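You operate a simulated robot arm through the tools that you are given. There is no shell and no other tool. Be economical: measure what you need, move in short steps, check, and stop when the job is done.

The job below is to be done with a simulated two-armed robot. You get a single attempt, and the scene is never put back.

TASK
Wind the fault between the yellow cords, pin the crank and stand the matching tag on the rail beside it.
Fine: light bar on first, off last; the lock pin goes in the lock hole; leave the other tags.
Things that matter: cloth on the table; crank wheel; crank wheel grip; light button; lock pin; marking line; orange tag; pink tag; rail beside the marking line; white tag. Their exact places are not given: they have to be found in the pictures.

The check looks at the end state, three seconds after you hand in, the way a careful person would. Anything else that was tipped, shoved, dropped, spilled or broken makes it a failure.

THE ROBOT
Two 7-joint arms with two-finger grippers on one trunk, on a base that drives. Base frame: it is fixed to the floor where the robot stands at the start and does not move with it; the origin is under the middle of the robot, x ahead of it, y to its left, z up. Readings come in mm, rad, newtons and seconds.
The left shoulder is at the start at [24, 213, 1281], the right one opposite. With the tool pointing down near the work surface each hand reaches from about 100 to 740 mm from the robot's upright axis, wherever it stands, measured 20 degrees to its own side. Places, roughly: cloth on the table [600, -1000, 900]; crank wheel [500, -400, 900]; crank wheel grip [500, -400, 1000]; light button [700, 0, 900]; marking line [600, -1000, 900]; rail beside the marking line [700, -600, 900]. Payload 2.2 kg a hand.
The TCP of each hand is the grasp point between the finger pads, 19 mm short of the fingertips. In the tool frame z runs along the fingers and y along their closing line. Largest opening 116 mm; the body of the gripper starts 70 mm behind the TCP.
Orientation is that of the tool frame in the base frame, as a unit quaternion [x, y, z, w]. With the fingers straight down and closing along the base's y, the tool's x points along the base's -x, its y along +y and its z along -z.

THE INTERFACE
- The arms move only by the tool move_arm. It takes "left_moves", "right_moves" or both (then of equal length, played together; a hand with none holds still); each is a list of rows, each an object of numbers (a shift or turn left out is 0, a gripper value left out holds the last): "tx", "ty", "tz": the shift along the tool's x, y, z in m; "wx", "wy", "wz": the turn, a rotation vector about the tool's x, y, z in rad; "jaw": the opening, from 0 (shut) to 1 (fully open). In form: [{"tx": .., "ty": .., "tz": .., "wx": .., "wy": .., "wz": .., "jaw": ..}, ...]. A call has 1 to 12 rows; each row shifts and turns the commanded pose from where the row before left it, along the tool's axes as they then stand. A row lasts 0.2 s, in which the tool goes at most 50 mm and 0.15 rad; a call with a longer step from one row to the next is refused whole, and so is a gripper value outside its range. Where a pose cannot be reached the arm comes as near as it can. A force on the tool above 90 N (or 10 N above the force at the start of the call, whichever is more), or a blocked arm, ends the call early, and 0.2 s more pass. The fingers move at their own pace and stop on an object; they squeeze with about 21 N. The grip force told is the motor's: it shows also when the fingers shut on nothing. Time passes only in rows, and 0.2 s behind the last, so rows that do not move let the fingers close. The reply holds the time, the measured pose of the TCP, the force on the tool along the base axes, the opening and the grip force, in the units named above and with some noise, with the torque about the TCP (base axes, N m) and any sound that the robot's microphone picked up.
- Cameras (640 x 400 px; columns grow to the right, rows downward): "scene" is now at [123, -39.4, 1443.7]; the picture's right is [-0.41, -0.91, -0.00], its down [-0.57, 0.26, -0.78] and it looks along [0.71, -0.32, -0.63] (base axes); focal length 249 px, centre (320, 200). "left" rides on the left gripper at [69, 15, -97] in its tool frame; the picture's right is [-0.21, 0.98, 0.00], its down [-0.76, -0.17, -0.63] and it looks along [-0.62, -0.13, 0.78] (tool axes); focal length 251 px, centre (320, 200). "right" rides on the right gripper at [69, -15, -97] in its tool frame; the picture's right is [0.21, 0.98, 0.00], its down [-0.76, 0.17, -0.63] and it looks along [-0.62, 0.14, 0.77] (tool axes); focal length 251 px, centre (320, 200).
- capture(camera): a new picture of that camera. No time passes.
- lift_body(by): slides the trunk up (or, below 0, down) by that many mm; the arms and the scene camera ride with it, the base frame stays. It gives what a move gives, with no picture.
- base_move(legs): drives the robot by 1 to 6 legs, each [ahead, left, turn to the left] in mm, mm and rad, along the robot's own axes; the way and the turn of a leg run together, so that a leg with both is an arc; at most 1500 mm and 3.142 rad a leg. The arms and the cameras ride along, it lands a little off, and it stops where it bumps. It gives what a move gives.
- head_to(pan, tilt): turns the head with the scene camera to pan (to the left, within 1.396 rad either way) and tilt (down, from -0.506 to 1.204), counted from straight ahead of the robot. It gives what a move gives.
- measure_at(camera, pixels): for up to 12 pixels [column, row] of the newest picture of that camera ("zoom" is the newest enlarged one), the place [x, y, z] in the base frame of the surface seen there, good to about 3 mm. No time passes.
- enlarge(camera, box): a new picture of the part [left, top, right, bottom] of that camera's present view, enlarged. No time passes.
- sign_off(): hands the job in; it is judged then, once.

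Work in short steps. Measure before you move; look again where a grasp or a placing could have gone wrong, and mend it. You have 80 turns and 78 pictures in all, those below and enlarged ones among them. Open the grippers and draw the arms clear of the work before you hand the job in, unless the task says otherwise; then end with one line.

The tools are called after "Request:" as a command line: name --argument value ..., lists and objects as JSON in quotes. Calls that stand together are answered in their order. move_arm: Moves the arms, as the interface text tells. Its arguments: {"type":"object","properties":{"left_moves":{"type":"array"},"right_moves":{"type":"array"}},"required":[]} The other tools are called the same way: lift_body (by) slides the trunk up or down; base_move (legs) drives the base; head_to (pan, tilt) turns the head that bears the scene camera; capture (camera) takes a picture; measure_at (camera, pixels) gives the place of the surface under pixels of a picture; enlarge (camera, box) takes an enlarged picture of a part of a camera's view; sign_off () hands the job in.

At the start:

```text
time: 0.0
left_position: [473.5, -23.1, 1228.8]
left_tool_rot: [0.0, 1.0, 0.0, 0.0]
left_contact_force: [-0.3, -0.1, -0.5]
left_wrist_torque: [-0.04, 0.01, 0.01]
left_gripper_width: 115.9
left_grasp_force: 0.0
right_position: [356.3, -313.4, 1186.2]
right_tool_rot: [0.0, 1.0, 0.001, 0.0]
right_contact_force: [-0.3, 0.7, -0.3]
right_wrist_torque: [-0.01, -0.02, 0.01]
right_gripper_width: 115.9
right_grasp_force: 0.0
trunk travel left (down, up): [-425.0, 65.0]
robot x, y, heading: [4.9, 1.0, -0.003]
head pan, tilt: [-0.426, 0.672]
```

scene: 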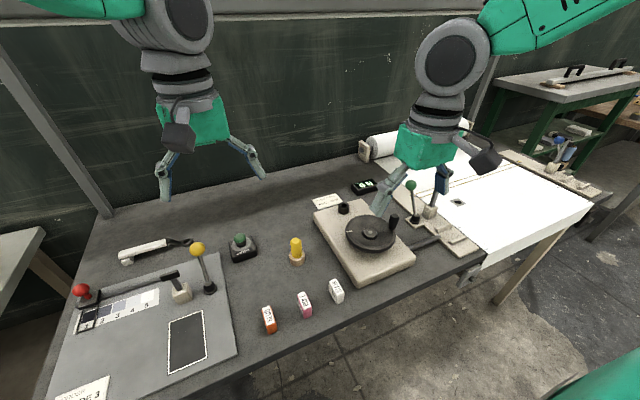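
right: 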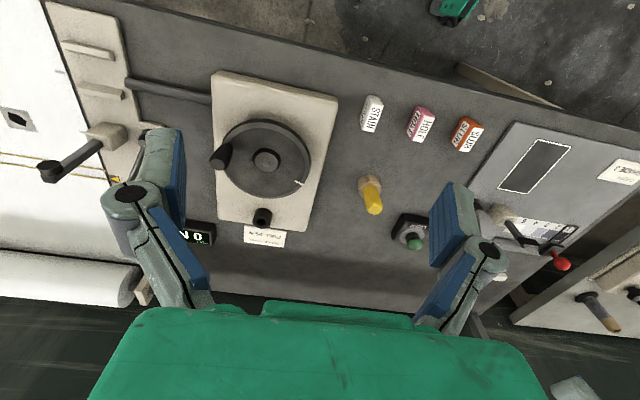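
left: 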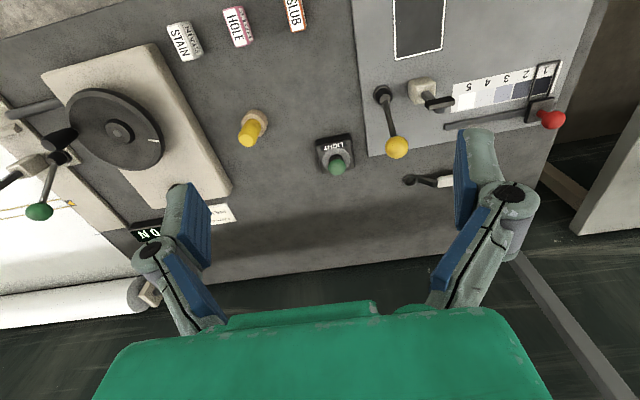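

The scene shows the crank wheel near (370,232), tags at (268,318), (304,304), (336,290), the light button near (240,245) and the cloth on the right. I enlarge the crank area and the cloth for detail.

Request:
enlarge --camera "scene" --box '[300, 120, 620, 320]'

Request:
enlarge --camera "right" --box '[0, 0, 360, 300]'

Request:
measure_at --camera "scene" --pixels '[[268, 308], [304, 296], [336, 283], [241, 240], [297, 240], [371, 232], [394, 220], [344, 206], [458, 202], [240, 250], [440, 235], [364, 186]]'

```text
2.00 times, centred on (460, 220) of scene
```

zoom: 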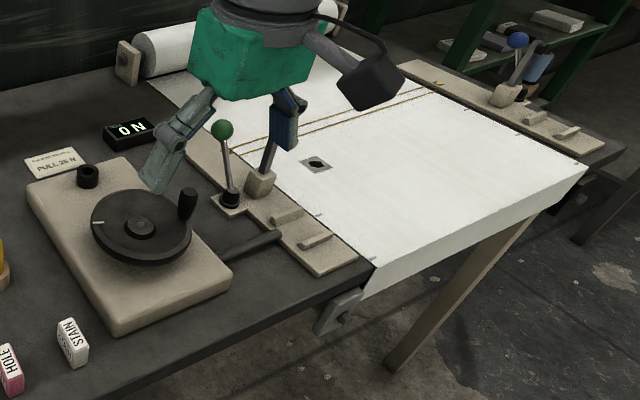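

```text
1.33 times, centred on (180, 150) of right
```

zoom: 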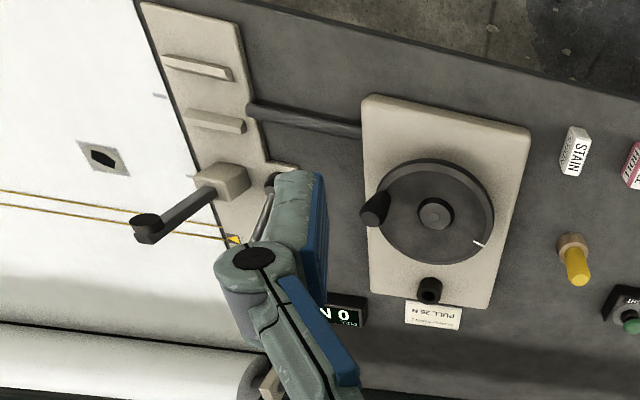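

```text
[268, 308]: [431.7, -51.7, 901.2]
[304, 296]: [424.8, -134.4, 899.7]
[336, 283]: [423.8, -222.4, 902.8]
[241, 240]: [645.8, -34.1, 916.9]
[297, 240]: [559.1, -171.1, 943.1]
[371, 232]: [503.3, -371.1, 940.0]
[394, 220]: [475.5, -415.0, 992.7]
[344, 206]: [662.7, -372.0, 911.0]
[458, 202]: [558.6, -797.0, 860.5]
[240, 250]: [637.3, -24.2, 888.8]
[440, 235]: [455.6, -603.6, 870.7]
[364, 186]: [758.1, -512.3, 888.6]
```

I need to see the cloth, the rail and the small signs better; I pan the head toward the cloth and read the labels first.

Request:
enlarge --camera "right" --box '[170, 200, 310, 288]'

Request:
enlarge --camera "scene" --box '[40, 220, 320, 400]'

Request:
move_arm --right_moves '[{"tx": 0.05}, {"tx": 0.05}, {"tx": 0.03, "ty": 0.04}, {"ty": 0.05}, {"ty": 0.05}]'

Request:
head_to --pan -0.85 --tilt 0.6

Request:
capture --camera "scene"

```text
4.55 times, centred on (240, 244) of right
```

zoom: 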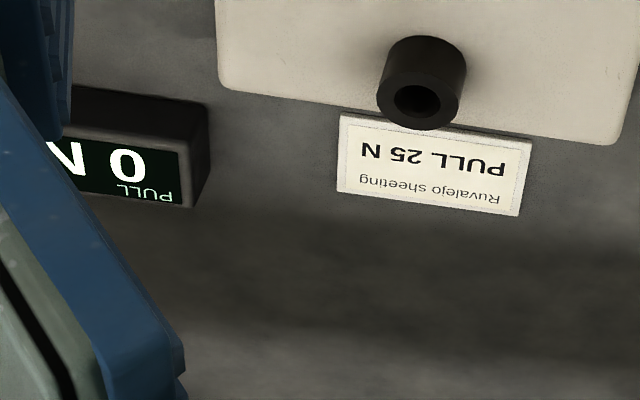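

```text
2.22 times, centred on (180, 310) of scene
```

zoom: 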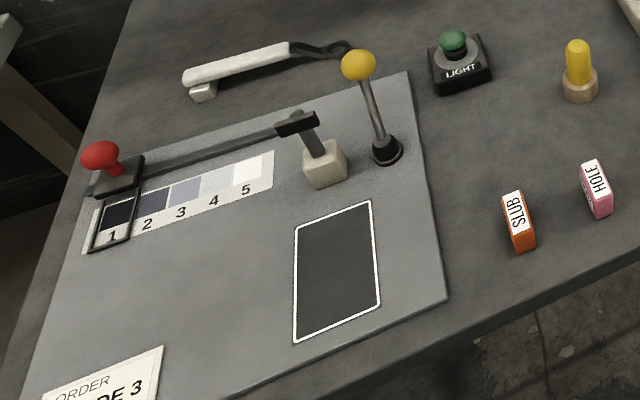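

```text
time: 1.2
left_position: [470.7, -6.2, 1231.3]
left_tool_rot: [-0.001, 1.0, -0.006, 0.001]
left_contact_force: [-0.8, 0.7, 1.4]
left_wrist_torque: [-0.13, 0.0, -0.02]
left_gripper_width: 116.3
left_grasp_force: 0.0
right_position: [268.5, -154.1, 1203.2]
right_tool_rot: [-0.001, 1.0, -0.006, 0.002]
right_contact_force: [0.3, 1.0, 0.6]
right_wrist_torque: [-0.06, 0.0, 0.01]
right_gripper_width: 116.0
right_grasp_force: 0.1
right hand out of reach, approached as far as the arm can: row 2, 3
trunk travel left (down, up): [-425.0, 65.0]
robot x, y, heading: [1.3, 0.2, 0.0]
head pan, tilt: [-0.426, 0.672]
```

```text
time: 2.1
left_position: [471.8, -4.7, 1230.6]
left_tool_rot: [-0.001, 1.0, -0.006, 0.001]
left_contact_force: [0.4, -0.7, 0.1]
left_wrist_torque: [-0.02, -0.01, 0.0]
left_gripper_width: 116.1
left_grasp_force: 0.0
right_position: [269.0, -152.4, 1203.4]
right_tool_rot: [-0.001, 1.0, -0.006, 0.001]
right_contact_force: [0.0, -0.3, -1.0]
right_wrist_torque: [-0.01, 0.0, 0.02]
right_gripper_width: 116.2
right_grasp_force: 0.1
trunk travel left (down, up): [-425.0, 65.0]
robot x, y, heading: [1.4, 5.2, 0.003]
head pan, tilt: [-0.85, 0.6]
```

```text
70 pictures are left
```

scene: 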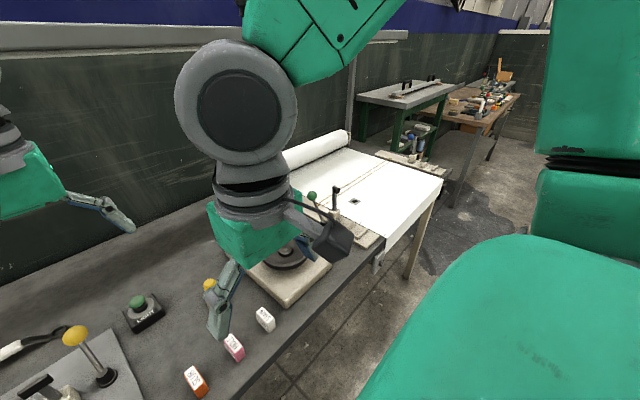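

Light first. I close the left hand and look from its camera to measure the green button's top.

Request:
move_arm --left_moves '[{"jaw": 0, "tz": 0.05, "tx": -0.03}, {"tz": 0.05, "tx": -0.03}, {"tz": 0.04}, {}]'

Request:
capture --camera "left"

```text
refused: row 1 steps farther than a row can; nothing moved
```

```text
69 pictures are left
```

left: 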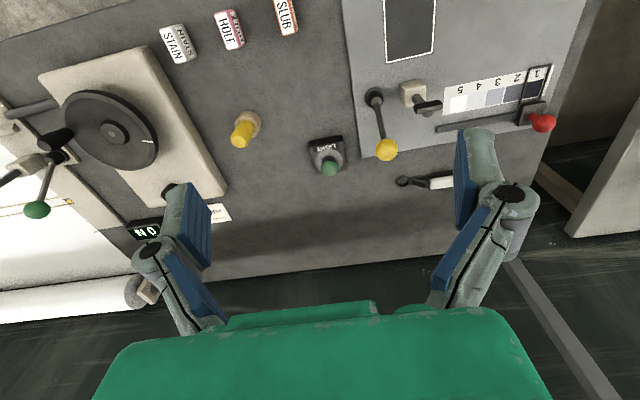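

The button's cap is at (330,168); I measure it, the housing and nearby things.

Request:
measure_at --camera "left" --pixels '[[330, 168], [330, 163], [327, 152], [312, 140], [240, 138], [386, 149], [172, 190], [115, 132], [290, 200]]'

Request:
enlarge --camera "left" --box '[200, 80, 440, 230]'

```text
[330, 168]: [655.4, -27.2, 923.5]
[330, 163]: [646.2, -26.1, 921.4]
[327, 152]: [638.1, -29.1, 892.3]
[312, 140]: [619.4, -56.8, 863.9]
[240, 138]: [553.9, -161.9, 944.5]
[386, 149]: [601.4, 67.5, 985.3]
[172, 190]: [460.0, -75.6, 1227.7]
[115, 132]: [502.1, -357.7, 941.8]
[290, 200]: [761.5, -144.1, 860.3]
```

```text
2.67 times, centred on (320, 155) of left
```

zoom: 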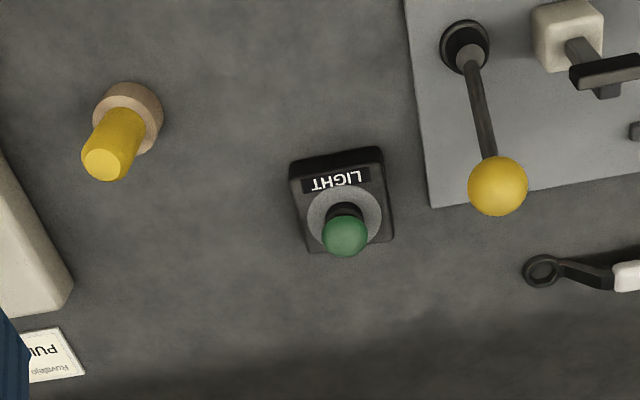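

The cap top is at about (648,-27,925), clear of the yellow lever ball at y=67. I close the left fingers and go above it.

Request:
move_arm --left_moves '[{"jaw": 0, "tz": 0.03, "tx": -0.035, "ty": -0.011}, {"tz": 0.03, "tx": -0.035, "ty": -0.011}, {"tz": 0.03, "tx": -0.035}, {"tz": 0.03, "tx": -0.035}, {"tz": 0.03, "tx": -0.035}, {"tz": 0.03}, {"tz": 0.03}, {"tz": 0.03}, {}]'

Request:
capture --camera "left"

```text
time: 4.1
left_position: [638.1, -39.7, 999.0]
left_tool_rot: [-0.001, 1.0, -0.002, 0.002]
left_contact_force: [-0.2, -0.2, 0.8]
left_wrist_torque: [-0.04, 0.0, 0.01]
left_gripper_width: 0.0
left_grasp_force: 20.8
left hand out of reach, approached as far as the arm can: row 5
right_position: [266.6, -163.9, 1202.5]
right_tool_rot: [0.0, 1.0, -0.003, 0.002]
right_contact_force: [0.2, 0.3, 0.2]
right_wrist_torque: [0.01, 0.0, 0.01]
right_gripper_width: 116.0
right_grasp_force: 0.0
trunk travel left (down, up): [-425.0, 65.0]
robot x, y, heading: [-1.3, -2.4, -0.004]
head pan, tilt: [-0.85, 0.6]
```

```text
67 pictures are left
```

left: 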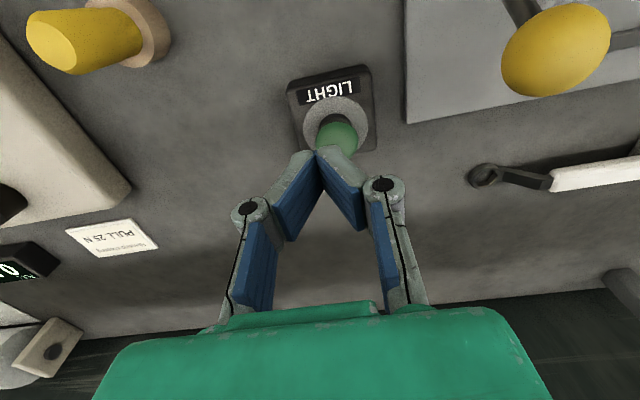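

The fingertips appear close above the cap; I measure the cap and the fingertip in the same picture.

Request:
measure_at --camera "left" --pixels '[[335, 135], [345, 140], [325, 130], [328, 157], [318, 158], [350, 110]]'

```text
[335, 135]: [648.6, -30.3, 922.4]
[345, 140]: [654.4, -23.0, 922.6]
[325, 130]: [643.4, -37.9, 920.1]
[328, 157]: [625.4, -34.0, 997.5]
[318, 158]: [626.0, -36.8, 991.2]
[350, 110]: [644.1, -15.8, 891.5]
```

Cap centre is about (651,-29), TCP is (638,-40): I correct by +12 x, +10 y and descend slowly until the force rises.

Request:
move_arm --left_moves '[{"tx": -0.012, "ty": 0.01, "tz": 0.015}, {"tz": 0.02}, {"tz": 0.01}, {"tz": 0.008}, {"tz": 0.006}, {"tz": 0.005}, {"tz": 0.004}]'

Request:
capture --camera "left"

```text
time: 5.7
left_position: [634.9, -23.6, 938.0]
left_tool_rot: [-0.002, 1.0, -0.004, 0.001]
left_contact_force: [-0.7, 0.4, 0.9]
left_wrist_torque: [-0.07, 0.01, -0.01]
left_gripper_width: 0.0
left_grasp_force: 28.6
left hand out of reach, approached as far as the arm can: row 1, 3, 7
right_position: [268.3, -156.2, 1204.0]
right_tool_rot: [-0.001, 1.0, -0.005, 0.001]
right_contact_force: [0.3, 0.4, 0.5]
right_wrist_torque: [-0.03, 0.03, 0.0]
right_gripper_width: 116.3
right_grasp_force: 0.0
trunk travel left (down, up): [-425.0, 65.0]
robot x, y, heading: [0.5, 1.1, 0.0]
head pan, tilt: [-0.85, 0.6]
```

```text
66 pictures are left
```

left: 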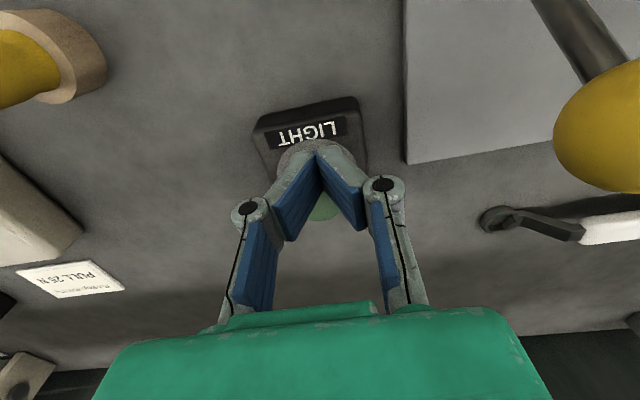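

The arm is at the end of its reach, 15 mm short of the cap. I lift a little and drive the base ahead.

Request:
move_arm --left_moves '[{"tz": -0.03}, {"tz": -0.02}]'

Request:
base_move --legs '[[60, 0, 0]]'

Request:
capture --camera "left"

```text
time: 6.3
left_position: [631.6, -39.7, 987.2]
left_tool_rot: [0.001, 1.0, 0.003, 0.001]
left_contact_force: [0.1, -1.0, -0.2]
left_wrist_torque: [0.04, -0.05, -0.05]
left_gripper_width: 0.3
left_grasp_force: 28.3
right_position: [267.9, -176.4, 1201.0]
right_tool_rot: [0.0, 1.0, 0.003, 0.001]
right_contact_force: [-0.1, 0.1, 0.3]
right_wrist_torque: [-0.02, -0.03, 0.0]
right_gripper_width: 116.1
right_grasp_force: 0.1
trunk travel left (down, up): [-425.0, 65.0]
robot x, y, heading: [1.6, -1.0, 0.002]
head pan, tilt: [-0.85, 0.6]
```

```text
time: 7.2
left_position: [688.0, -35.2, 991.0]
left_tool_rot: [0.0, 1.0, 0.001, 0.001]
left_contact_force: [-0.2, 0.7, 0.0]
left_wrist_torque: [-0.02, 0.01, -0.01]
left_gripper_width: 0.1
left_grasp_force: 28.2
right_position: [323.7, -170.8, 1203.0]
right_tool_rot: [0.0, 1.0, 0.001, 0.002]
right_contact_force: [-0.5, 0.3, 0.1]
right_wrist_torque: [0.01, 0.02, 0.04]
right_gripper_width: 115.8
right_grasp_force: 0.2
trunk travel left (down, up): [-425.0, 65.0]
robot x, y, heading: [57.2, -1.0, 0.001]
head pan, tilt: [-0.85, 0.6]
```

```text
65 pictures are left
```

left: 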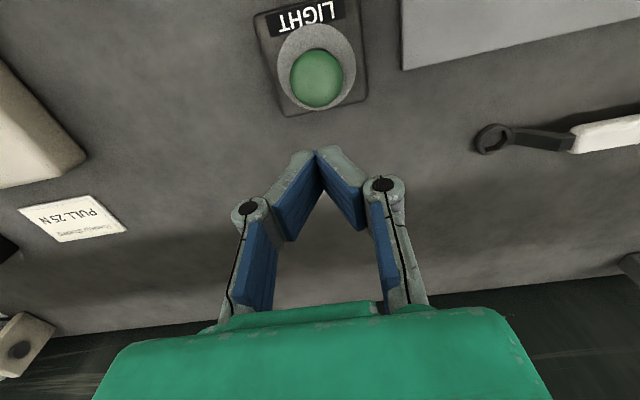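

The cap is at (316,77) and the tips at (318,155); I measure the cap again here.

Request:
measure_at --camera "left" --pixels '[[316, 77], [300, 77], [332, 77], [316, 100], [318, 155], [330, 160]]'

Request:
move_arm --left_moves '[{}]'

```text
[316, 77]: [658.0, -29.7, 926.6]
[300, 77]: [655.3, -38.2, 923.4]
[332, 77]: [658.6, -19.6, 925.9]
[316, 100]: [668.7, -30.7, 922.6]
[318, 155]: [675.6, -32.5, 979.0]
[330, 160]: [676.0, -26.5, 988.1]
```

```text
time: 7.7
left_position: [688.8, -22.6, 990.8]
left_tool_rot: [0.0, 1.0, -0.006, 0.002]
left_contact_force: [-0.5, 0.8, -0.3]
left_wrist_torque: [-0.09, -0.03, -0.01]
left_gripper_width: 0.0
left_grasp_force: 28.3
right_position: [324.3, -156.9, 1205.6]
right_tool_rot: [0.001, 1.0, -0.005, 0.002]
right_contact_force: [-0.5, 1.3, 0.6]
right_wrist_torque: [-0.09, -0.04, -0.01]
right_gripper_width: 115.8
right_grasp_force: 0.0
trunk travel left (down, up): [-425.0, 65.0]
robot x, y, heading: [59.5, 1.3, 0.003]
head pan, tilt: [-0.85, 0.6]
```

The pose readings drift with no motion; I sample a few idle moments to see whether the robot sways.

Request:
move_arm --left_moves '[{}]'

Request:
move_arm --left_moves '[{}]'

Request:
move_arm --left_moves '[{}]'

Request:
move_arm --left_moves '[{}]'

Request:
move_arm --left_moves '[{}]'

Request:
move_arm --left_moves '[{}]'

Request:
move_arm --left_moves '[{}]'

Request:
move_arm --left_moves '[{}, {}, {}, {}]'

Request:
capture --camera "left"

```text
time: 8.1
left_position: [691.7, -38.0, 986.4]
left_tool_rot: [0.0, 1.0, 0.0, -0.001]
left_contact_force: [1.3, -1.1, -1.0]
left_wrist_torque: [0.05, 0.02, 0.01]
left_gripper_width: 0.0
left_grasp_force: 28.4
right_position: [327.8, -172.7, 1201.5]
right_tool_rot: [0.0, 1.0, 0.0, 0.0]
right_contact_force: [0.3, -0.1, 0.3]
right_wrist_torque: [-0.02, -0.01, 0.01]
right_gripper_width: 115.9
right_grasp_force: 0.1
trunk travel left (down, up): [-425.0, 65.0]
robot x, y, heading: [62.6, -3.6, 0.003]
head pan, tilt: [-0.85, 0.6]
```

```text
time: 8.4
left_position: [689.7, -22.3, 989.3]
left_tool_rot: [-0.001, 1.0, -0.007, 0.001]
left_contact_force: [0.7, 0.7, 0.3]
left_wrist_torque: [-0.02, 0.0, -0.01]
left_gripper_width: 0.0
left_grasp_force: 28.7
right_position: [324.9, -154.5, 1203.4]
right_tool_rot: [0.0, 1.0, -0.006, 0.001]
right_contact_force: [-0.5, -1.4, -0.2]
right_wrist_torque: [-0.01, 0.01, 0.0]
right_gripper_width: 115.9
right_grasp_force: 0.1
trunk travel left (down, up): [-425.0, 65.0]
robot x, y, heading: [59.5, 4.2, 0.001]
head pan, tilt: [-0.85, 0.6]
```

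```text
time: 8.8
left_position: [689.4, -36.8, 989.5]
left_tool_rot: [0.0, 1.0, 0.0, 0.002]
left_contact_force: [0.2, 0.5, 0.9]
left_wrist_torque: [0.04, 0.0, 0.0]
left_gripper_width: 0.1
left_grasp_force: 28.6
right_position: [324.8, -171.8, 1202.2]
right_tool_rot: [0.0, 1.0, 0.001, 0.002]
right_contact_force: [-0.5, 0.2, -0.3]
right_wrist_torque: [0.05, 0.0, -0.04]
right_gripper_width: 115.8
right_grasp_force: 0.2
trunk travel left (down, up): [-425.0, 65.0]
robot x, y, heading: [58.4, -2.8, 0.004]
head pan, tilt: [-0.85, 0.6]
```

```text
time: 9.2
left_position: [690.8, -24.2, 989.1]
left_tool_rot: [0.0, 1.0, -0.004, 0.001]
left_contact_force: [-0.4, 0.8, -0.5]
left_wrist_torque: [-0.02, 0.02, -0.02]
left_gripper_width: 0.0
left_grasp_force: 28.6
right_position: [327.1, -156.9, 1204.2]
right_tool_rot: [-0.001, 1.0, -0.005, 0.001]
right_contact_force: [0.6, 0.0, -0.1]
right_wrist_torque: [0.05, -0.03, 0.01]
right_gripper_width: 116.1
right_grasp_force: 0.0
trunk travel left (down, up): [-425.0, 65.0]
robot x, y, heading: [59.6, 1.4, 0.003]
head pan, tilt: [-0.85, 0.6]
```

```text
time: 9.7
left_position: [689.4, -31.2, 989.3]
left_tool_rot: [0.0, 1.0, -0.002, 0.001]
left_contact_force: [0.0, -0.3, 0.4]
left_wrist_torque: [0.02, 0.0, -0.01]
left_gripper_width: 0.0
left_grasp_force: 28.6
right_position: [325.9, -166.7, 1204.3]
right_tool_rot: [0.0, 1.0, -0.001, 0.002]
right_contact_force: [0.5, 0.5, 0.3]
right_wrist_torque: [-0.01, 0.01, -0.01]
right_gripper_width: 116.0
right_grasp_force: 0.1
trunk travel left (down, up): [-425.0, 65.0]
robot x, y, heading: [60.6, -3.4, 0.006]
head pan, tilt: [-0.85, 0.6]
```

```text
time: 10.1
left_position: [690.6, -28.4, 989.2]
left_tool_rot: [-0.001, 1.0, -0.003, 0.0]
left_contact_force: [0.0, -0.4, 0.8]
left_wrist_torque: [-0.04, 0.04, -0.03]
left_gripper_width: 0.0
left_grasp_force: 28.6
right_position: [325.4, -163.3, 1203.1]
right_tool_rot: [-0.002, 1.0, -0.003, 0.002]
right_contact_force: [-0.3, 0.0, 0.0]
right_wrist_torque: [0.04, -0.01, 0.01]
right_gripper_width: 116.2
right_grasp_force: 0.1
trunk travel left (down, up): [-425.0, 65.0]
robot x, y, heading: [59.5, -0.1, 0.001]
head pan, tilt: [-0.85, 0.6]
```

```text
time: 10.4
left_position: [689.8, -26.5, 990.1]
left_tool_rot: [0.0, 1.0, -0.004, 0.002]
left_contact_force: [0.4, 1.3, -1.4]
left_wrist_torque: [-0.02, 0.0, 0.01]
left_gripper_width: 0.0
left_grasp_force: 28.6
right_position: [325.0, -162.0, 1203.0]
right_tool_rot: [0.0, 1.0, -0.003, 0.002]
right_contact_force: [-0.3, -0.2, 0.7]
right_wrist_torque: [0.0, 0.0, 0.0]
right_gripper_width: 116.0
right_grasp_force: 0.0
trunk travel left (down, up): [-425.0, 65.0]
robot x, y, heading: [60.0, -1.8, -0.001]
head pan, tilt: [-0.85, 0.6]
```

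```text
time: 11.4
left_position: [690.5, -30.8, 990.5]
left_tool_rot: [-0.001, 1.0, -0.003, 0.002]
left_contact_force: [-0.5, 0.2, 0.1]
left_wrist_torque: [0.0, 0.0, 0.02]
left_gripper_width: 0.0
left_grasp_force: 28.5
right_position: [325.7, -165.5, 1203.9]
right_tool_rot: [0.0, 1.0, -0.001, 0.002]
right_contact_force: [0.3, -0.1, -0.7]
right_wrist_torque: [-0.01, -0.01, 0.01]
right_gripper_width: 116.0
right_grasp_force: 0.0
trunk travel left (down, up): [-425.0, 65.0]
robot x, y, heading: [60.6, -2.2, 0.002]
head pan, tilt: [-0.85, 0.6]
```

```text
64 pictures are left
```

left: 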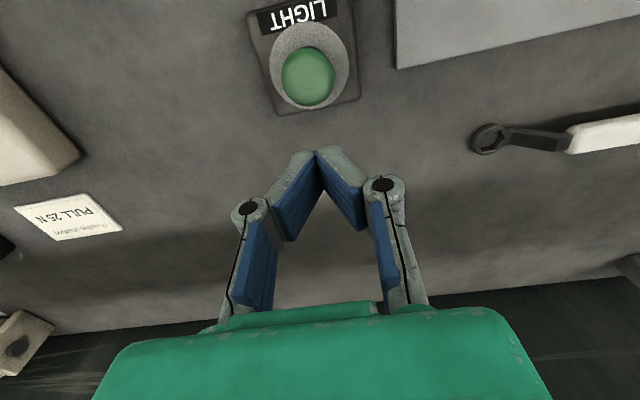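

The sway dies out when still; the hand settles at (690,-30) and the cap is at (655,-30,926). I go back 35 mm in x and press slowly down.

Request:
move_arm --left_moves '[{"tx": 0.012}, {"tx": 0.012}, {"tx": 0.011}, {"tz": 0.01}, {"tz": 0.01}, {"tz": 0.01}, {"tz": 0.008}, {}, {}, {}]'

Request:
move_arm --left_moves '[{"tz": 0.004}, {"tz": 0.004}, {"tz": 0.003}, {"tz": 0.003}, {"tz": 0.003}, {"tz": 0.003}]'

Request:
capture --camera "left"

```text
time: 13.7
left_position: [655.3, -30.6, 949.5]
left_tool_rot: [0.0, 1.0, -0.003, 0.001]
left_contact_force: [-0.2, -0.2, 0.6]
left_wrist_torque: [0.0, 0.01, 0.0]
left_gripper_width: 0.1
left_grasp_force: 28.3
right_position: [326.1, -163.9, 1203.2]
right_tool_rot: [0.0, 1.0, -0.002, 0.001]
right_contact_force: [-0.1, 0.5, 0.2]
right_wrist_torque: [-0.01, 0.0, 0.0]
right_gripper_width: 116.0
right_grasp_force: 0.0
trunk travel left (down, up): [-425.0, 65.0]
robot x, y, heading: [59.6, -1.3, 0.001]
head pan, tilt: [-0.85, 0.6]
```

```text
time: 15.1
left_position: [655.3, -29.5, 934.0]
left_tool_rot: [-0.001, 1.0, -0.003, 0.004]
left_contact_force: [-0.2, 0.6, 18.2]
left_wrist_torque: [0.04, -0.08, -0.04]
left_gripper_width: 6.0
left_grasp_force: 28.2
right_position: [322.7, -163.7, 1204.1]
right_tool_rot: [0.0, 1.0, -0.001, 0.003]
right_contact_force: [-0.1, -0.3, 0.2]
right_wrist_torque: [-0.02, 0.0, 0.01]
right_gripper_width: 116.0
right_grasp_force: 0.1
trunk travel left (down, up): [-425.0, 65.0]
robot x, y, heading: [61.0, -2.9, 0.001]
head pan, tilt: [-0.85, 0.6]
heard: click
```

```text
63 pictures are left
```

left: 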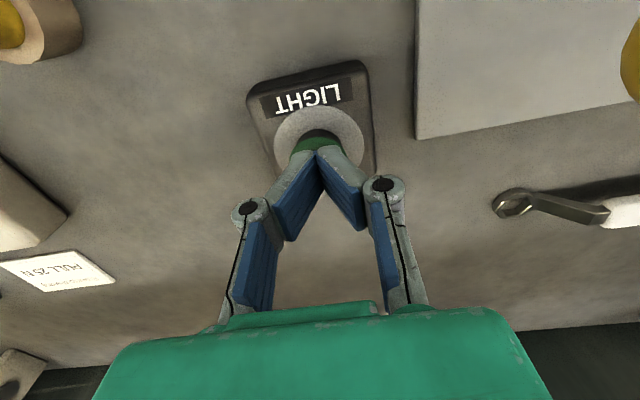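

A click and brighter picture: the light is on. I lift off and withdraw, then drive sideways to the crank.

Request:
move_arm --left_moves '[{"tz": -0.01}, {"tz": -0.03}, {"tz": -0.04}, {"tz": -0.04}, {"tz": -0.04}, {"tz": -0.04, "tx": 0.02}, {"tx": 0.04}, {"tx": 0.04}, {"tx": 0.04}, {"tx": 0.04}, {"tx": 0.04, "jaw": 1}, {"tx": 0.02}]'

Request:
base_move --legs '[[0, -340, 0]]'

Request:
head_to --pan -0.55 --tilt 0.72

Request:
move_arm --left_moves '[{}, {}, {}, {}, {}, {}]'

Request:
capture --camera "scene"

Request:
capture --camera "right"

```text
time: 16.9
left_position: [525.7, -12.5, 1037.1]
left_tool_rot: [-0.021, 0.994, -0.013, -0.108]
left_contact_force: [-0.3, -0.4, -0.9]
left_wrist_torque: [0.03, 0.0, -0.05]
left_gripper_width: 0.0
left_grasp_force: 29.6
right_position: [322.0, -163.7, 1204.5]
right_tool_rot: [0.0, 1.0, -0.002, 0.002]
right_contact_force: [0.0, 0.2, -0.4]
right_wrist_torque: [0.03, -0.01, -0.02]
right_gripper_width: 115.9
right_grasp_force: 0.0
trunk travel left (down, up): [-425.0, 65.0]
robot x, y, heading: [61.7, 1.2, 0.001]
head pan, tilt: [-0.85, 0.6]
stopped in row 9 (left hand): the arm was blocked; the commanded pose is now the measured one
```

```text
time: 19.1
left_position: [526.1, -327.3, 1041.2]
left_tool_rot: [-0.017, 0.994, -0.024, -0.105]
left_contact_force: [0.1, 1.1, 0.2]
left_wrist_torque: [-0.04, 0.0, 0.01]
left_gripper_width: 0.0
left_grasp_force: 28.2
right_position: [321.8, -473.4, 1207.2]
right_tool_rot: [0.001, 1.0, -0.013, 0.003]
right_contact_force: [0.1, -1.0, -1.0]
right_wrist_torque: [0.07, 0.01, 0.02]
right_gripper_width: 116.0
right_grasp_force: 0.1
trunk travel left (down, up): [-425.0, 65.0]
robot x, y, heading: [62.3, -330.9, -0.003]
head pan, tilt: [-0.85, 0.6]
```

```text
time: 19.9
left_position: [523.5, -329.0, 1041.9]
left_tool_rot: [-0.017, 0.994, -0.019, -0.104]
left_contact_force: [-0.3, 0.9, 1.7]
left_wrist_torque: [-0.05, 0.07, 0.02]
left_gripper_width: 0.1
left_grasp_force: 28.2
right_position: [320.0, -476.2, 1205.9]
right_tool_rot: [-0.001, 1.0, -0.011, 0.005]
right_contact_force: [0.7, -0.8, 0.4]
right_wrist_torque: [0.02, 0.02, -0.01]
right_gripper_width: 115.9
right_grasp_force: 0.0
trunk travel left (down, up): [-425.0, 65.0]
robot x, y, heading: [59.7, -324.6, -0.004]
head pan, tilt: [-0.55, 0.721]
```

```text
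time: 21.3
left_position: [523.5, -357.2, 1042.5]
left_tool_rot: [-0.019, 0.994, -0.011, -0.104]
left_contact_force: [-0.1, 0.9, -1.0]
left_wrist_torque: [0.02, -0.04, 0.0]
left_gripper_width: 0.1
left_grasp_force: 28.5
right_position: [318.6, -508.7, 1204.3]
right_tool_rot: [0.002, 1.0, 0.002, 0.003]
right_contact_force: [-0.9, 1.1, 0.1]
right_wrist_torque: [0.01, 0.0, 0.01]
right_gripper_width: 116.1
right_grasp_force: 0.0
trunk travel left (down, up): [-425.0, 65.0]
robot x, y, heading: [58.7, -334.5, -0.002]
head pan, tilt: [-0.55, 0.721]
```

```text
62 pictures are left
```

scene: 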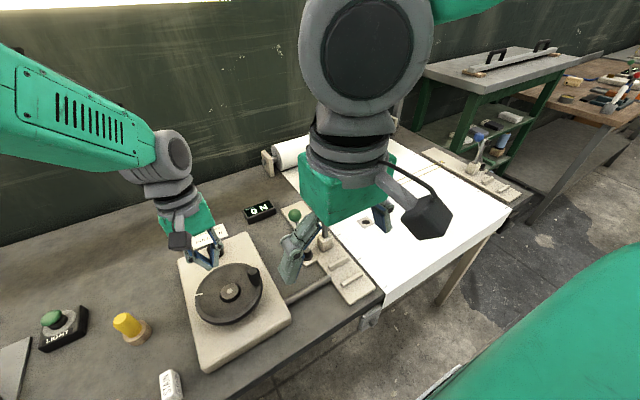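

```text
61 pictures are left
```

right: 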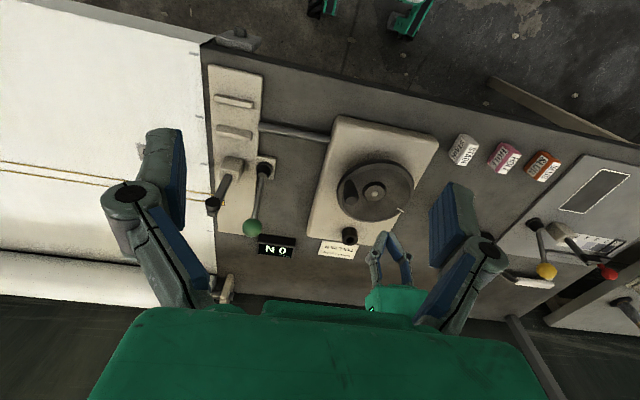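

The left hand is above the crank; I raise it, straighten it and take it left out of the way.

Request:
move_arm --left_moves '[{"tz": -0.03, "wy": -0.05}, {"tz": -0.04, "wy": -0.05}, {"tz": -0.04, "wy": -0.05}, {"tz": -0.04, "wy": -0.05}, {"ty": 0.04}, {"ty": 0.04}, {"ty": 0.04}, {"ty": 0.04}, {"ty": 0.03}, {}, {}, {}]'

Request:
move_arm --right_moves '[{"tx": -0.02, "ty": 0.02}, {"tx": -0.03, "ty": 0.02}, {"tx": -0.03, "ty": 0.01}, {"tx": -0.02}, {}, {}, {}, {}, {}, {}]'

Request:
capture --camera "scene"

Request:
capture --camera "right"

```text
time: 23.9
left_position: [535.6, -147.0, 1183.9]
left_tool_rot: [-0.019, 1.0, -0.015, -0.005]
left_contact_force: [0.3, 0.4, -0.2]
left_wrist_torque: [0.01, 0.01, -0.01]
left_gripper_width: 0.0
left_grasp_force: 29.0
right_position: [318.9, -490.4, 1205.7]
right_tool_rot: [0.002, 1.0, -0.005, 0.005]
right_contact_force: [-0.2, 0.6, 0.0]
right_wrist_torque: [-0.02, 0.01, -0.01]
right_gripper_width: 116.2
right_grasp_force: 0.1
trunk travel left (down, up): [-425.0, 65.0]
robot x, y, heading: [58.8, -329.3, -0.003]
head pan, tilt: [-0.55, 0.721]
```

```text
time: 26.1
left_position: [536.8, -164.5, 1186.8]
left_tool_rot: [-0.019, 1.0, -0.008, -0.004]
left_contact_force: [-0.5, 0.4, 0.0]
left_wrist_torque: [0.01, 0.0, 0.01]
left_gripper_width: 0.2
left_grasp_force: 28.5
right_position: [419.2, -456.4, 1203.2]
right_tool_rot: [0.002, 1.0, 0.002, 0.003]
right_contact_force: [0.2, -0.6, -0.1]
right_wrist_torque: [0.01, -0.01, 0.01]
right_gripper_width: 116.1
right_grasp_force: 0.1
trunk travel left (down, up): [-425.0, 65.0]
robot x, y, heading: [58.3, -332.3, -0.008]
head pan, tilt: [-0.55, 0.721]
```

```text
60 pictures are left
```

scene: 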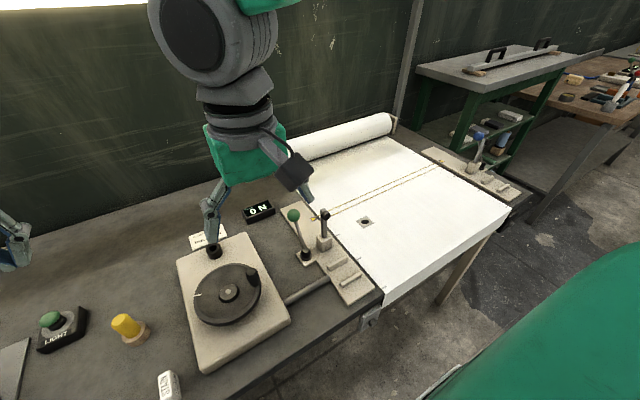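

```text
59 pictures are left
```

right: 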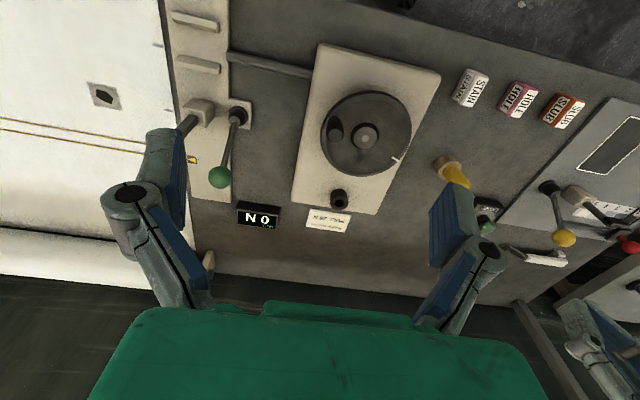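

Now I zoom on the cloth and rail, and measure fault, cords, arrow, rail, crank and hole.

Request:
enlarge --camera "scene" --box '[270, 160, 470, 310]'

Request:
enlarge --camera "right" --box '[0, 0, 250, 200]'

Request:
measure_at --camera "right" --pixels '[[103, 95], [60, 125], [60, 137], [190, 159], [195, 20], [200, 65], [215, 40], [210, 170], [365, 136], [336, 128], [338, 197], [396, 160]]'

Request:
measure_at --camera "scene" --pixels '[[364, 221], [320, 214], [310, 219], [347, 281], [337, 264], [341, 272], [325, 254], [228, 291], [253, 272], [214, 250], [197, 293], [293, 213]]'

```text
2.67 times, centred on (370, 235) of scene
```

zoom: 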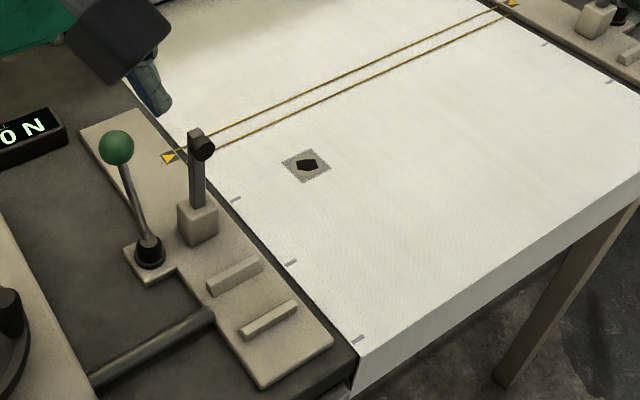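

```text
2.00 times, centred on (125, 100) of right
```

zoom: 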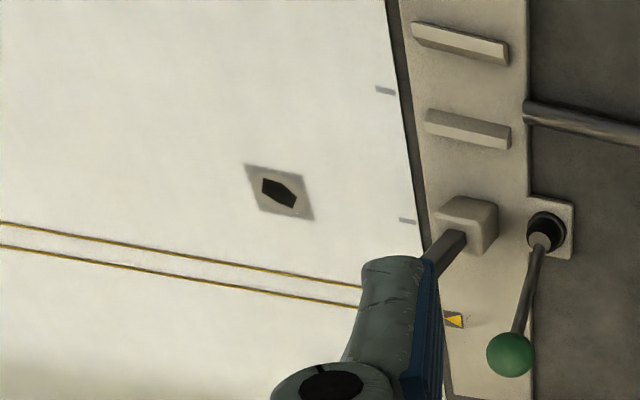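

```text
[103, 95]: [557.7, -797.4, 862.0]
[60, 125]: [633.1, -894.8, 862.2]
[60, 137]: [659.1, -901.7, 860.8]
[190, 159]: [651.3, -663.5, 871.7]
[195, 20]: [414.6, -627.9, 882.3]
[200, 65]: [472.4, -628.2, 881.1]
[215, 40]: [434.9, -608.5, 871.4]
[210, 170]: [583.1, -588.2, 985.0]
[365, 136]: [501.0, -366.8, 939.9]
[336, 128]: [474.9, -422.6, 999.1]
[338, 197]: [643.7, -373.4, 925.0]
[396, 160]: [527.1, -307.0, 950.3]
```

```text
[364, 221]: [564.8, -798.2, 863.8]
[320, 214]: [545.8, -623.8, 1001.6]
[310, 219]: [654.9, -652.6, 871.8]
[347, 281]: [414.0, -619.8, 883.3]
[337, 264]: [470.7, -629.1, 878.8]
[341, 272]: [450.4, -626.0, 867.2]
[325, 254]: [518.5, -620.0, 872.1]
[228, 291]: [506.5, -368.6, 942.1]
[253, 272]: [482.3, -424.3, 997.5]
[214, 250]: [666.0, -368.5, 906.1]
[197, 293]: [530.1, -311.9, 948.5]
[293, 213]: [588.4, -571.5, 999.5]
```

The fault is at about (560,-798), cords near x=633 and 659, so it must travel about +90 mm in x. I zoom the fault and the crank to be sure of shapes.

Request:
enlarge --camera "right" --box '[70, 70, 150, 120]'

Request:
enlarge --camera "right" --box '[280, 40, 480, 240]'

```text
8.00 times, centred on (110, 95) of right
```

zoom: 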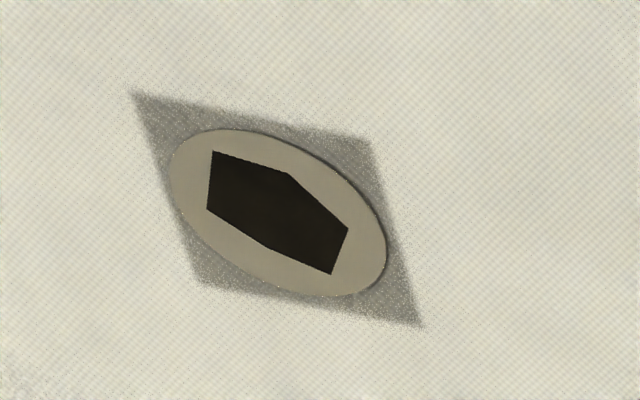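

```text
2.00 times, centred on (380, 140) of right
```

zoom: 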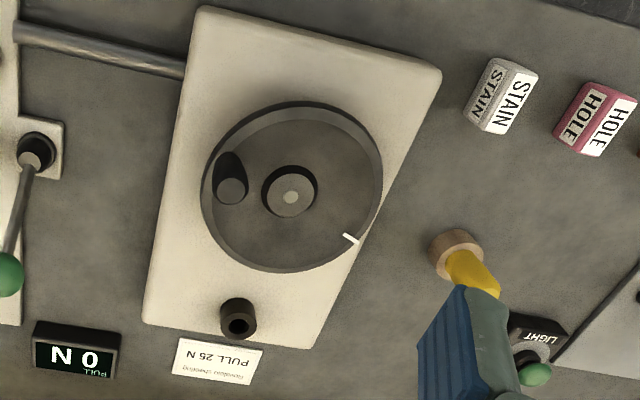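

It looks like a hole (dark opening with ring); I'll confirm later. Now I bring the right hand over the crank grip at (478,-423), jaw half open.

Request:
move_arm --right_moves '[{"tx": -0.015, "ty": 0.008, "tz": 0.02, "jaw": 0.6}, {"tx": -0.02, "ty": 0.01, "tz": 0.03}, {"tx": -0.015, "ty": 0.01, "tz": 0.03}, {"tx": -0.009, "ty": 0.005, "tz": 0.03}, {"tz": 0.03}, {"tz": 0.02}, {}, {}, {}, {}, {}, {}]'

Request:
capture --camera "right"

```text
time: 28.7
left_position: [536.5, -165.7, 1188.2]
left_tool_rot: [-0.019, 1.0, -0.007, -0.004]
left_contact_force: [-1.3, -1.3, -0.3]
left_wrist_torque: [0.11, 0.0, -0.04]
left_gripper_width: 0.0
left_grasp_force: 29.1
right_position: [481.1, -425.5, 1043.3]
right_tool_rot: [0.002, 1.0, 0.002, 0.005]
right_contact_force: [-0.2, -0.4, 0.0]
right_wrist_torque: [0.05, -0.01, 0.01]
right_gripper_width: 69.5
right_grasp_force: 0.0
trunk travel left (down, up): [-425.0, 65.0]
robot x, y, heading: [58.3, -332.7, -0.006]
head pan, tilt: [-0.55, 0.721]
```

```text
54 pictures are left
```

right: 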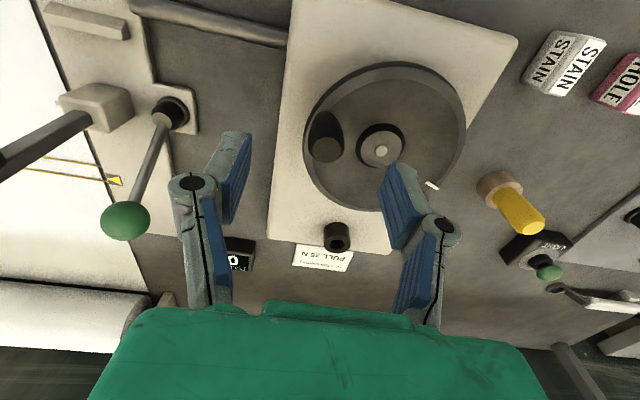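

The grip's top is near (325,150) between the fingers; I measure it, the hub, wheel rim and mark.

Request:
measure_at --camera "right" --pixels '[[325, 150], [315, 148], [338, 150], [322, 125], [381, 150], [432, 184], [345, 90], [337, 232], [336, 244], [515, 208], [500, 180]]'

```text
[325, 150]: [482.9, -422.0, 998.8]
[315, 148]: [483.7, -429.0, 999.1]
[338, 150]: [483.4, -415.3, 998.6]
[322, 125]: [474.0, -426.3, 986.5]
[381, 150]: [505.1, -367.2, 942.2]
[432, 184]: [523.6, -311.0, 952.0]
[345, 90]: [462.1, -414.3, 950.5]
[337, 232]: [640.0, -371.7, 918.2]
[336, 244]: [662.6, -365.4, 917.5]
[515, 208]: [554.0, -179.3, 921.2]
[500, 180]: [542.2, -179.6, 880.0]
```

Grip centre (483,-422), hub (505,-367): radius about 58. I descend 58 mm and close on the grip.

Request:
move_arm --right_moves '[{"tz": 0.015, "ty": 0.003, "tx": -0.002}, {"tz": 0.015}, {"tz": 0.015}, {"tz": 0.013}, {}, {"jaw": 0}, {}, {}, {}]'

Request:
capture --camera "right"

```text
time: 30.7
left_position: [532.8, -153.2, 1187.7]
left_tool_rot: [-0.019, 1.0, -0.011, -0.003]
left_contact_force: [0.6, -0.1, 0.2]
left_wrist_torque: [-0.02, 0.0, 0.01]
left_gripper_width: 0.1
left_grasp_force: 28.7
right_position: [482.7, -417.7, 991.8]
right_tool_rot: [0.014, 1.0, 0.007, 0.004]
right_contact_force: [-16.8, -33.7, 31.1]
right_wrist_torque: [-0.57, -0.64, 0.27]
right_gripper_width: 22.3
right_grasp_force: 45.0
trunk travel left (down, up): [-425.0, 65.0]
robot x, y, heading: [60.7, -335.0, -0.004]
head pan, tilt: [-0.55, 0.721]
```

```text
53 pictures are left
```

right: 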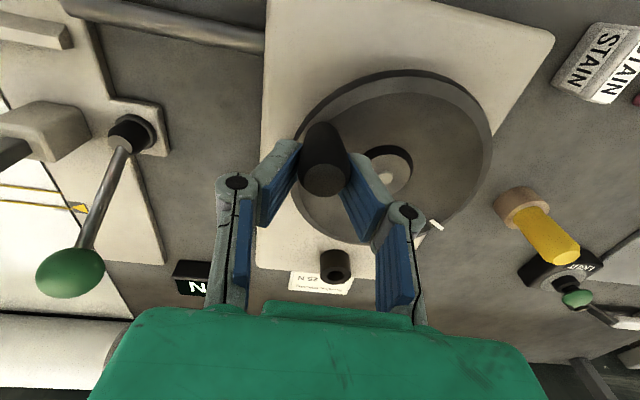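

Gripped at 22 mm width but with a side load; I ease up a little and let it settle.

Request:
move_arm --right_moves '[{"tz": -0.003}, {}, {}, {}, {}, {}]'

```text
time: 32.1
left_position: [534.5, -154.4, 1187.8]
left_tool_rot: [-0.019, 1.0, -0.012, -0.003]
left_contact_force: [-0.5, 0.0, -1.3]
left_wrist_torque: [-0.01, -0.01, 0.0]
left_gripper_width: 0.1
left_grasp_force: 28.9
right_position: [483.6, -417.5, 991.5]
right_tool_rot: [0.014, 1.0, 0.007, 0.001]
right_contact_force: [-16.6, -28.8, 19.7]
right_wrist_torque: [-0.51, 0.27, 0.24]
right_gripper_width: 22.3
right_grasp_force: 45.0
trunk travel left (down, up): [-425.0, 65.0]
robot x, y, heading: [59.5, -331.3, -0.008]
head pan, tilt: [-0.55, 0.721]
```

I probe the side load with a small move to -y.

Request:
move_arm --right_moves '[{"ty": -0.005, "tx": 0.003}, {}, {}, {}]'

```text
time: 33.1
left_position: [534.3, -149.4, 1185.9]
left_tool_rot: [-0.02, 1.0, -0.014, -0.003]
left_contact_force: [-0.3, -0.5, 0.3]
left_wrist_torque: [0.02, 0.0, 0.03]
left_gripper_width: 0.0
left_grasp_force: 28.7
right_position: [480.4, -416.3, 992.1]
right_tool_rot: [0.01, 1.0, 0.003, 0.004]
right_contact_force: [-5.2, -6.8, 35.2]
right_wrist_torque: [-0.14, 0.3, 0.06]
right_gripper_width: 21.8
right_grasp_force: 45.1
trunk travel left (down, up): [-425.0, 65.0]
robot x, y, heading: [59.2, -331.1, -0.003]
head pan, tilt: [-0.55, 0.721]
```

The side load is nearly gone; I raise 4 mm and turn the crank about 30° counter-clockwise as a trial, watching cloth and display.

Request:
move_arm --right_moves '[{"tz": -0.004}, {}, {"tx": -0.007, "ty": -0.003}, {"tx": -0.007, "ty": -0.0015}, {"tx": -0.007, "ty": -0.0007}, {"tx": -0.007, "ty": 0}, {}, {}, {}]'

Request:
capture --camera "scene"

```text
time: 35.1
left_position: [538.1, -153.4, 1185.0]
left_tool_rot: [-0.02, 1.0, -0.012, -0.005]
left_contact_force: [0.9, 0.1, 0.5]
left_wrist_torque: [-0.01, 0.0, -0.01]
left_gripper_width: 0.0
left_grasp_force: 28.7
right_position: [509.1, -425.2, 991.8]
right_tool_rot: [0.006, 1.0, -0.001, 0.0]
right_contact_force: [0.9, -18.3, -44.9]
right_wrist_torque: [-0.37, -0.18, 0.17]
right_gripper_width: 22.2
right_grasp_force: 45.3
trunk travel left (down, up): [-425.0, 65.0]
robot x, y, heading: [59.3, -332.4, -0.005]
head pan, tilt: [-0.55, 0.721]
```

```text
52 pictures are left
```

scene: 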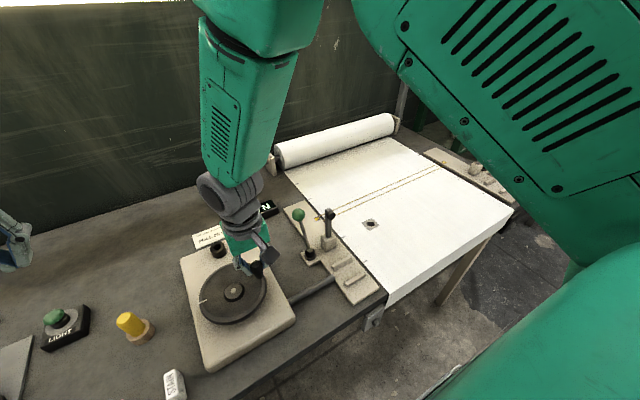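

The crank turned. I lower 2 mm to relieve the pull and measure the fault at (370,224) and the arrow.

Request:
measure_at --camera "scene" --pixels '[[370, 224], [318, 217], [235, 292], [203, 303]]'

Request:
enlarge --camera "scene" --box '[290, 170, 450, 270]'

Request:
move_arm --right_moves '[{"tz": 0.002, "ty": 0.002}, {}]'

```text
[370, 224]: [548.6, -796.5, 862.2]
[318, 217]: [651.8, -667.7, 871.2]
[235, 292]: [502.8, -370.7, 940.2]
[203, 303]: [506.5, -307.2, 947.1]
```

```text
4.00 times, centred on (370, 220) of scene
```

zoom: 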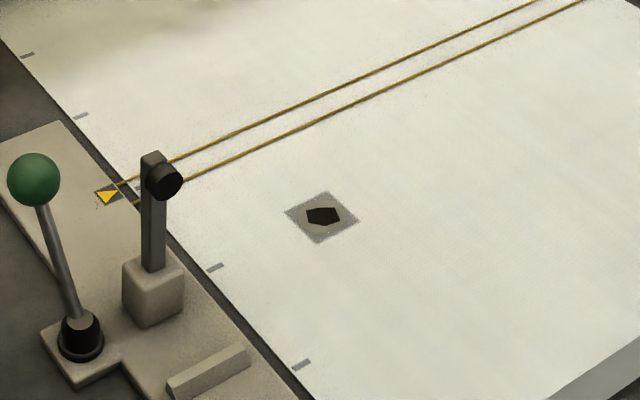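

```text
time: 35.7
left_position: [537.3, -155.2, 1185.5]
left_tool_rot: [-0.019, 1.0, -0.011, -0.005]
left_contact_force: [-0.8, -0.5, 0.2]
left_wrist_torque: [0.0, -0.02, -0.01]
left_gripper_width: 0.0
left_grasp_force: 28.8
right_position: [508.3, -425.3, 992.6]
right_tool_rot: [0.009, 1.0, 0.004, 0.0]
right_contact_force: [-2.8, -29.2, -42.8]
right_wrist_torque: [-0.23, -0.97, 0.27]
right_gripper_width: 22.1
right_grasp_force: 45.1
trunk travel left (down, up): [-425.0, 65.0]
robot x, y, heading: [60.7, -329.7, -0.007]
head pan, tilt: [-0.55, 0.721]
```

Counter-clockwise takes the fault from 561 to 549, i.e. the wrong way (~12 mm for ~28°), so I must wind clockwise about 235°. I relieve the loads and turn 50° clockwise first.

Request:
move_arm --right_moves '[{"tz": 0.004, "ty": -0.004}, {}, {"tx": 0.0098}, {"tx": 0.0096, "ty": 0.0017}, {"tx": 0.0092, "ty": 0.0033}, {"tx": 0.0085, "ty": 0.0049}, {"tx": 0.0075, "ty": 0.0063}, {}, {}, {}]'

```text
time: 37.9
left_position: [537.5, -148.5, 1185.3]
left_tool_rot: [-0.02, 1.0, -0.014, -0.005]
left_contact_force: [0.3, -0.1, 0.1]
left_wrist_torque: [0.0, -0.01, 0.01]
left_gripper_width: 0.0
left_grasp_force: 28.5
right_position: [470.0, -407.2, 987.8]
right_tool_rot: [0.025, 1.0, 0.015, -0.004]
right_contact_force: [14.2, 11.0, 17.4]
right_wrist_torque: [-0.08, -1.31, -0.13]
right_gripper_width: 22.0
right_grasp_force: 45.0
trunk travel left (down, up): [-425.0, 65.0]
robot x, y, heading: [59.3, -327.5, -0.004]
head pan, tilt: [-0.55, 0.721]
```

Loads stay moderate; I correct 2 mm inward and continue 80° clockwise.

Request:
move_arm --right_moves '[{"tx": -0.002, "ty": 0.002, "tz": -0.001}, {"tx": 0.0063, "ty": 0.0075}, {"tx": 0.0049, "ty": 0.0085}, {"tx": 0.0033, "ty": 0.0092}, {"tx": 0.0017, "ty": 0.0096}, {"ty": 0.0098}, {"tx": -0.0017, "ty": 0.0096}, {"tx": -0.0033, "ty": 0.0092}, {"tx": -0.0049, "ty": 0.0085}, {}, {}]'

Request:
capture --camera "scene"

```text
time: 40.3
left_position: [535.7, -148.9, 1184.0]
left_tool_rot: [-0.02, 1.0, -0.014, -0.004]
left_contact_force: [0.0, 0.1, -0.1]
left_wrist_torque: [0.01, -0.04, 0.07]
left_gripper_width: 0.1
left_grasp_force: 28.5
right_position: [466.5, -332.4, 995.3]
right_tool_rot: [0.024, 1.0, 0.016, -0.004]
right_contact_force: [-17.9, 15.0, -48.7]
right_wrist_torque: [0.23, 0.34, -0.14]
right_gripper_width: 22.4
right_grasp_force: 44.7
trunk travel left (down, up): [-425.0, 65.0]
robot x, y, heading: [55.5, -332.6, -0.003]
head pan, tilt: [-0.55, 0.721]
```

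```text
50 pictures are left
```

scene: 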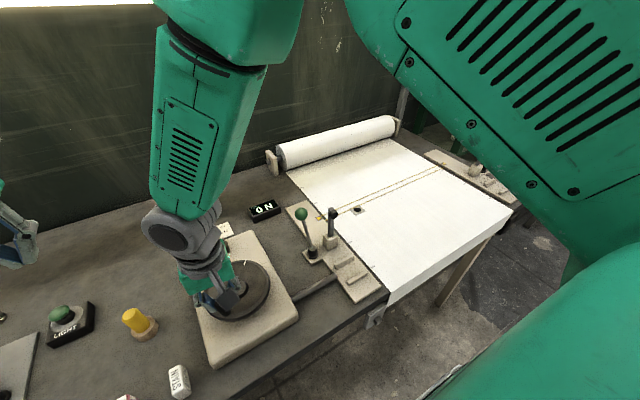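

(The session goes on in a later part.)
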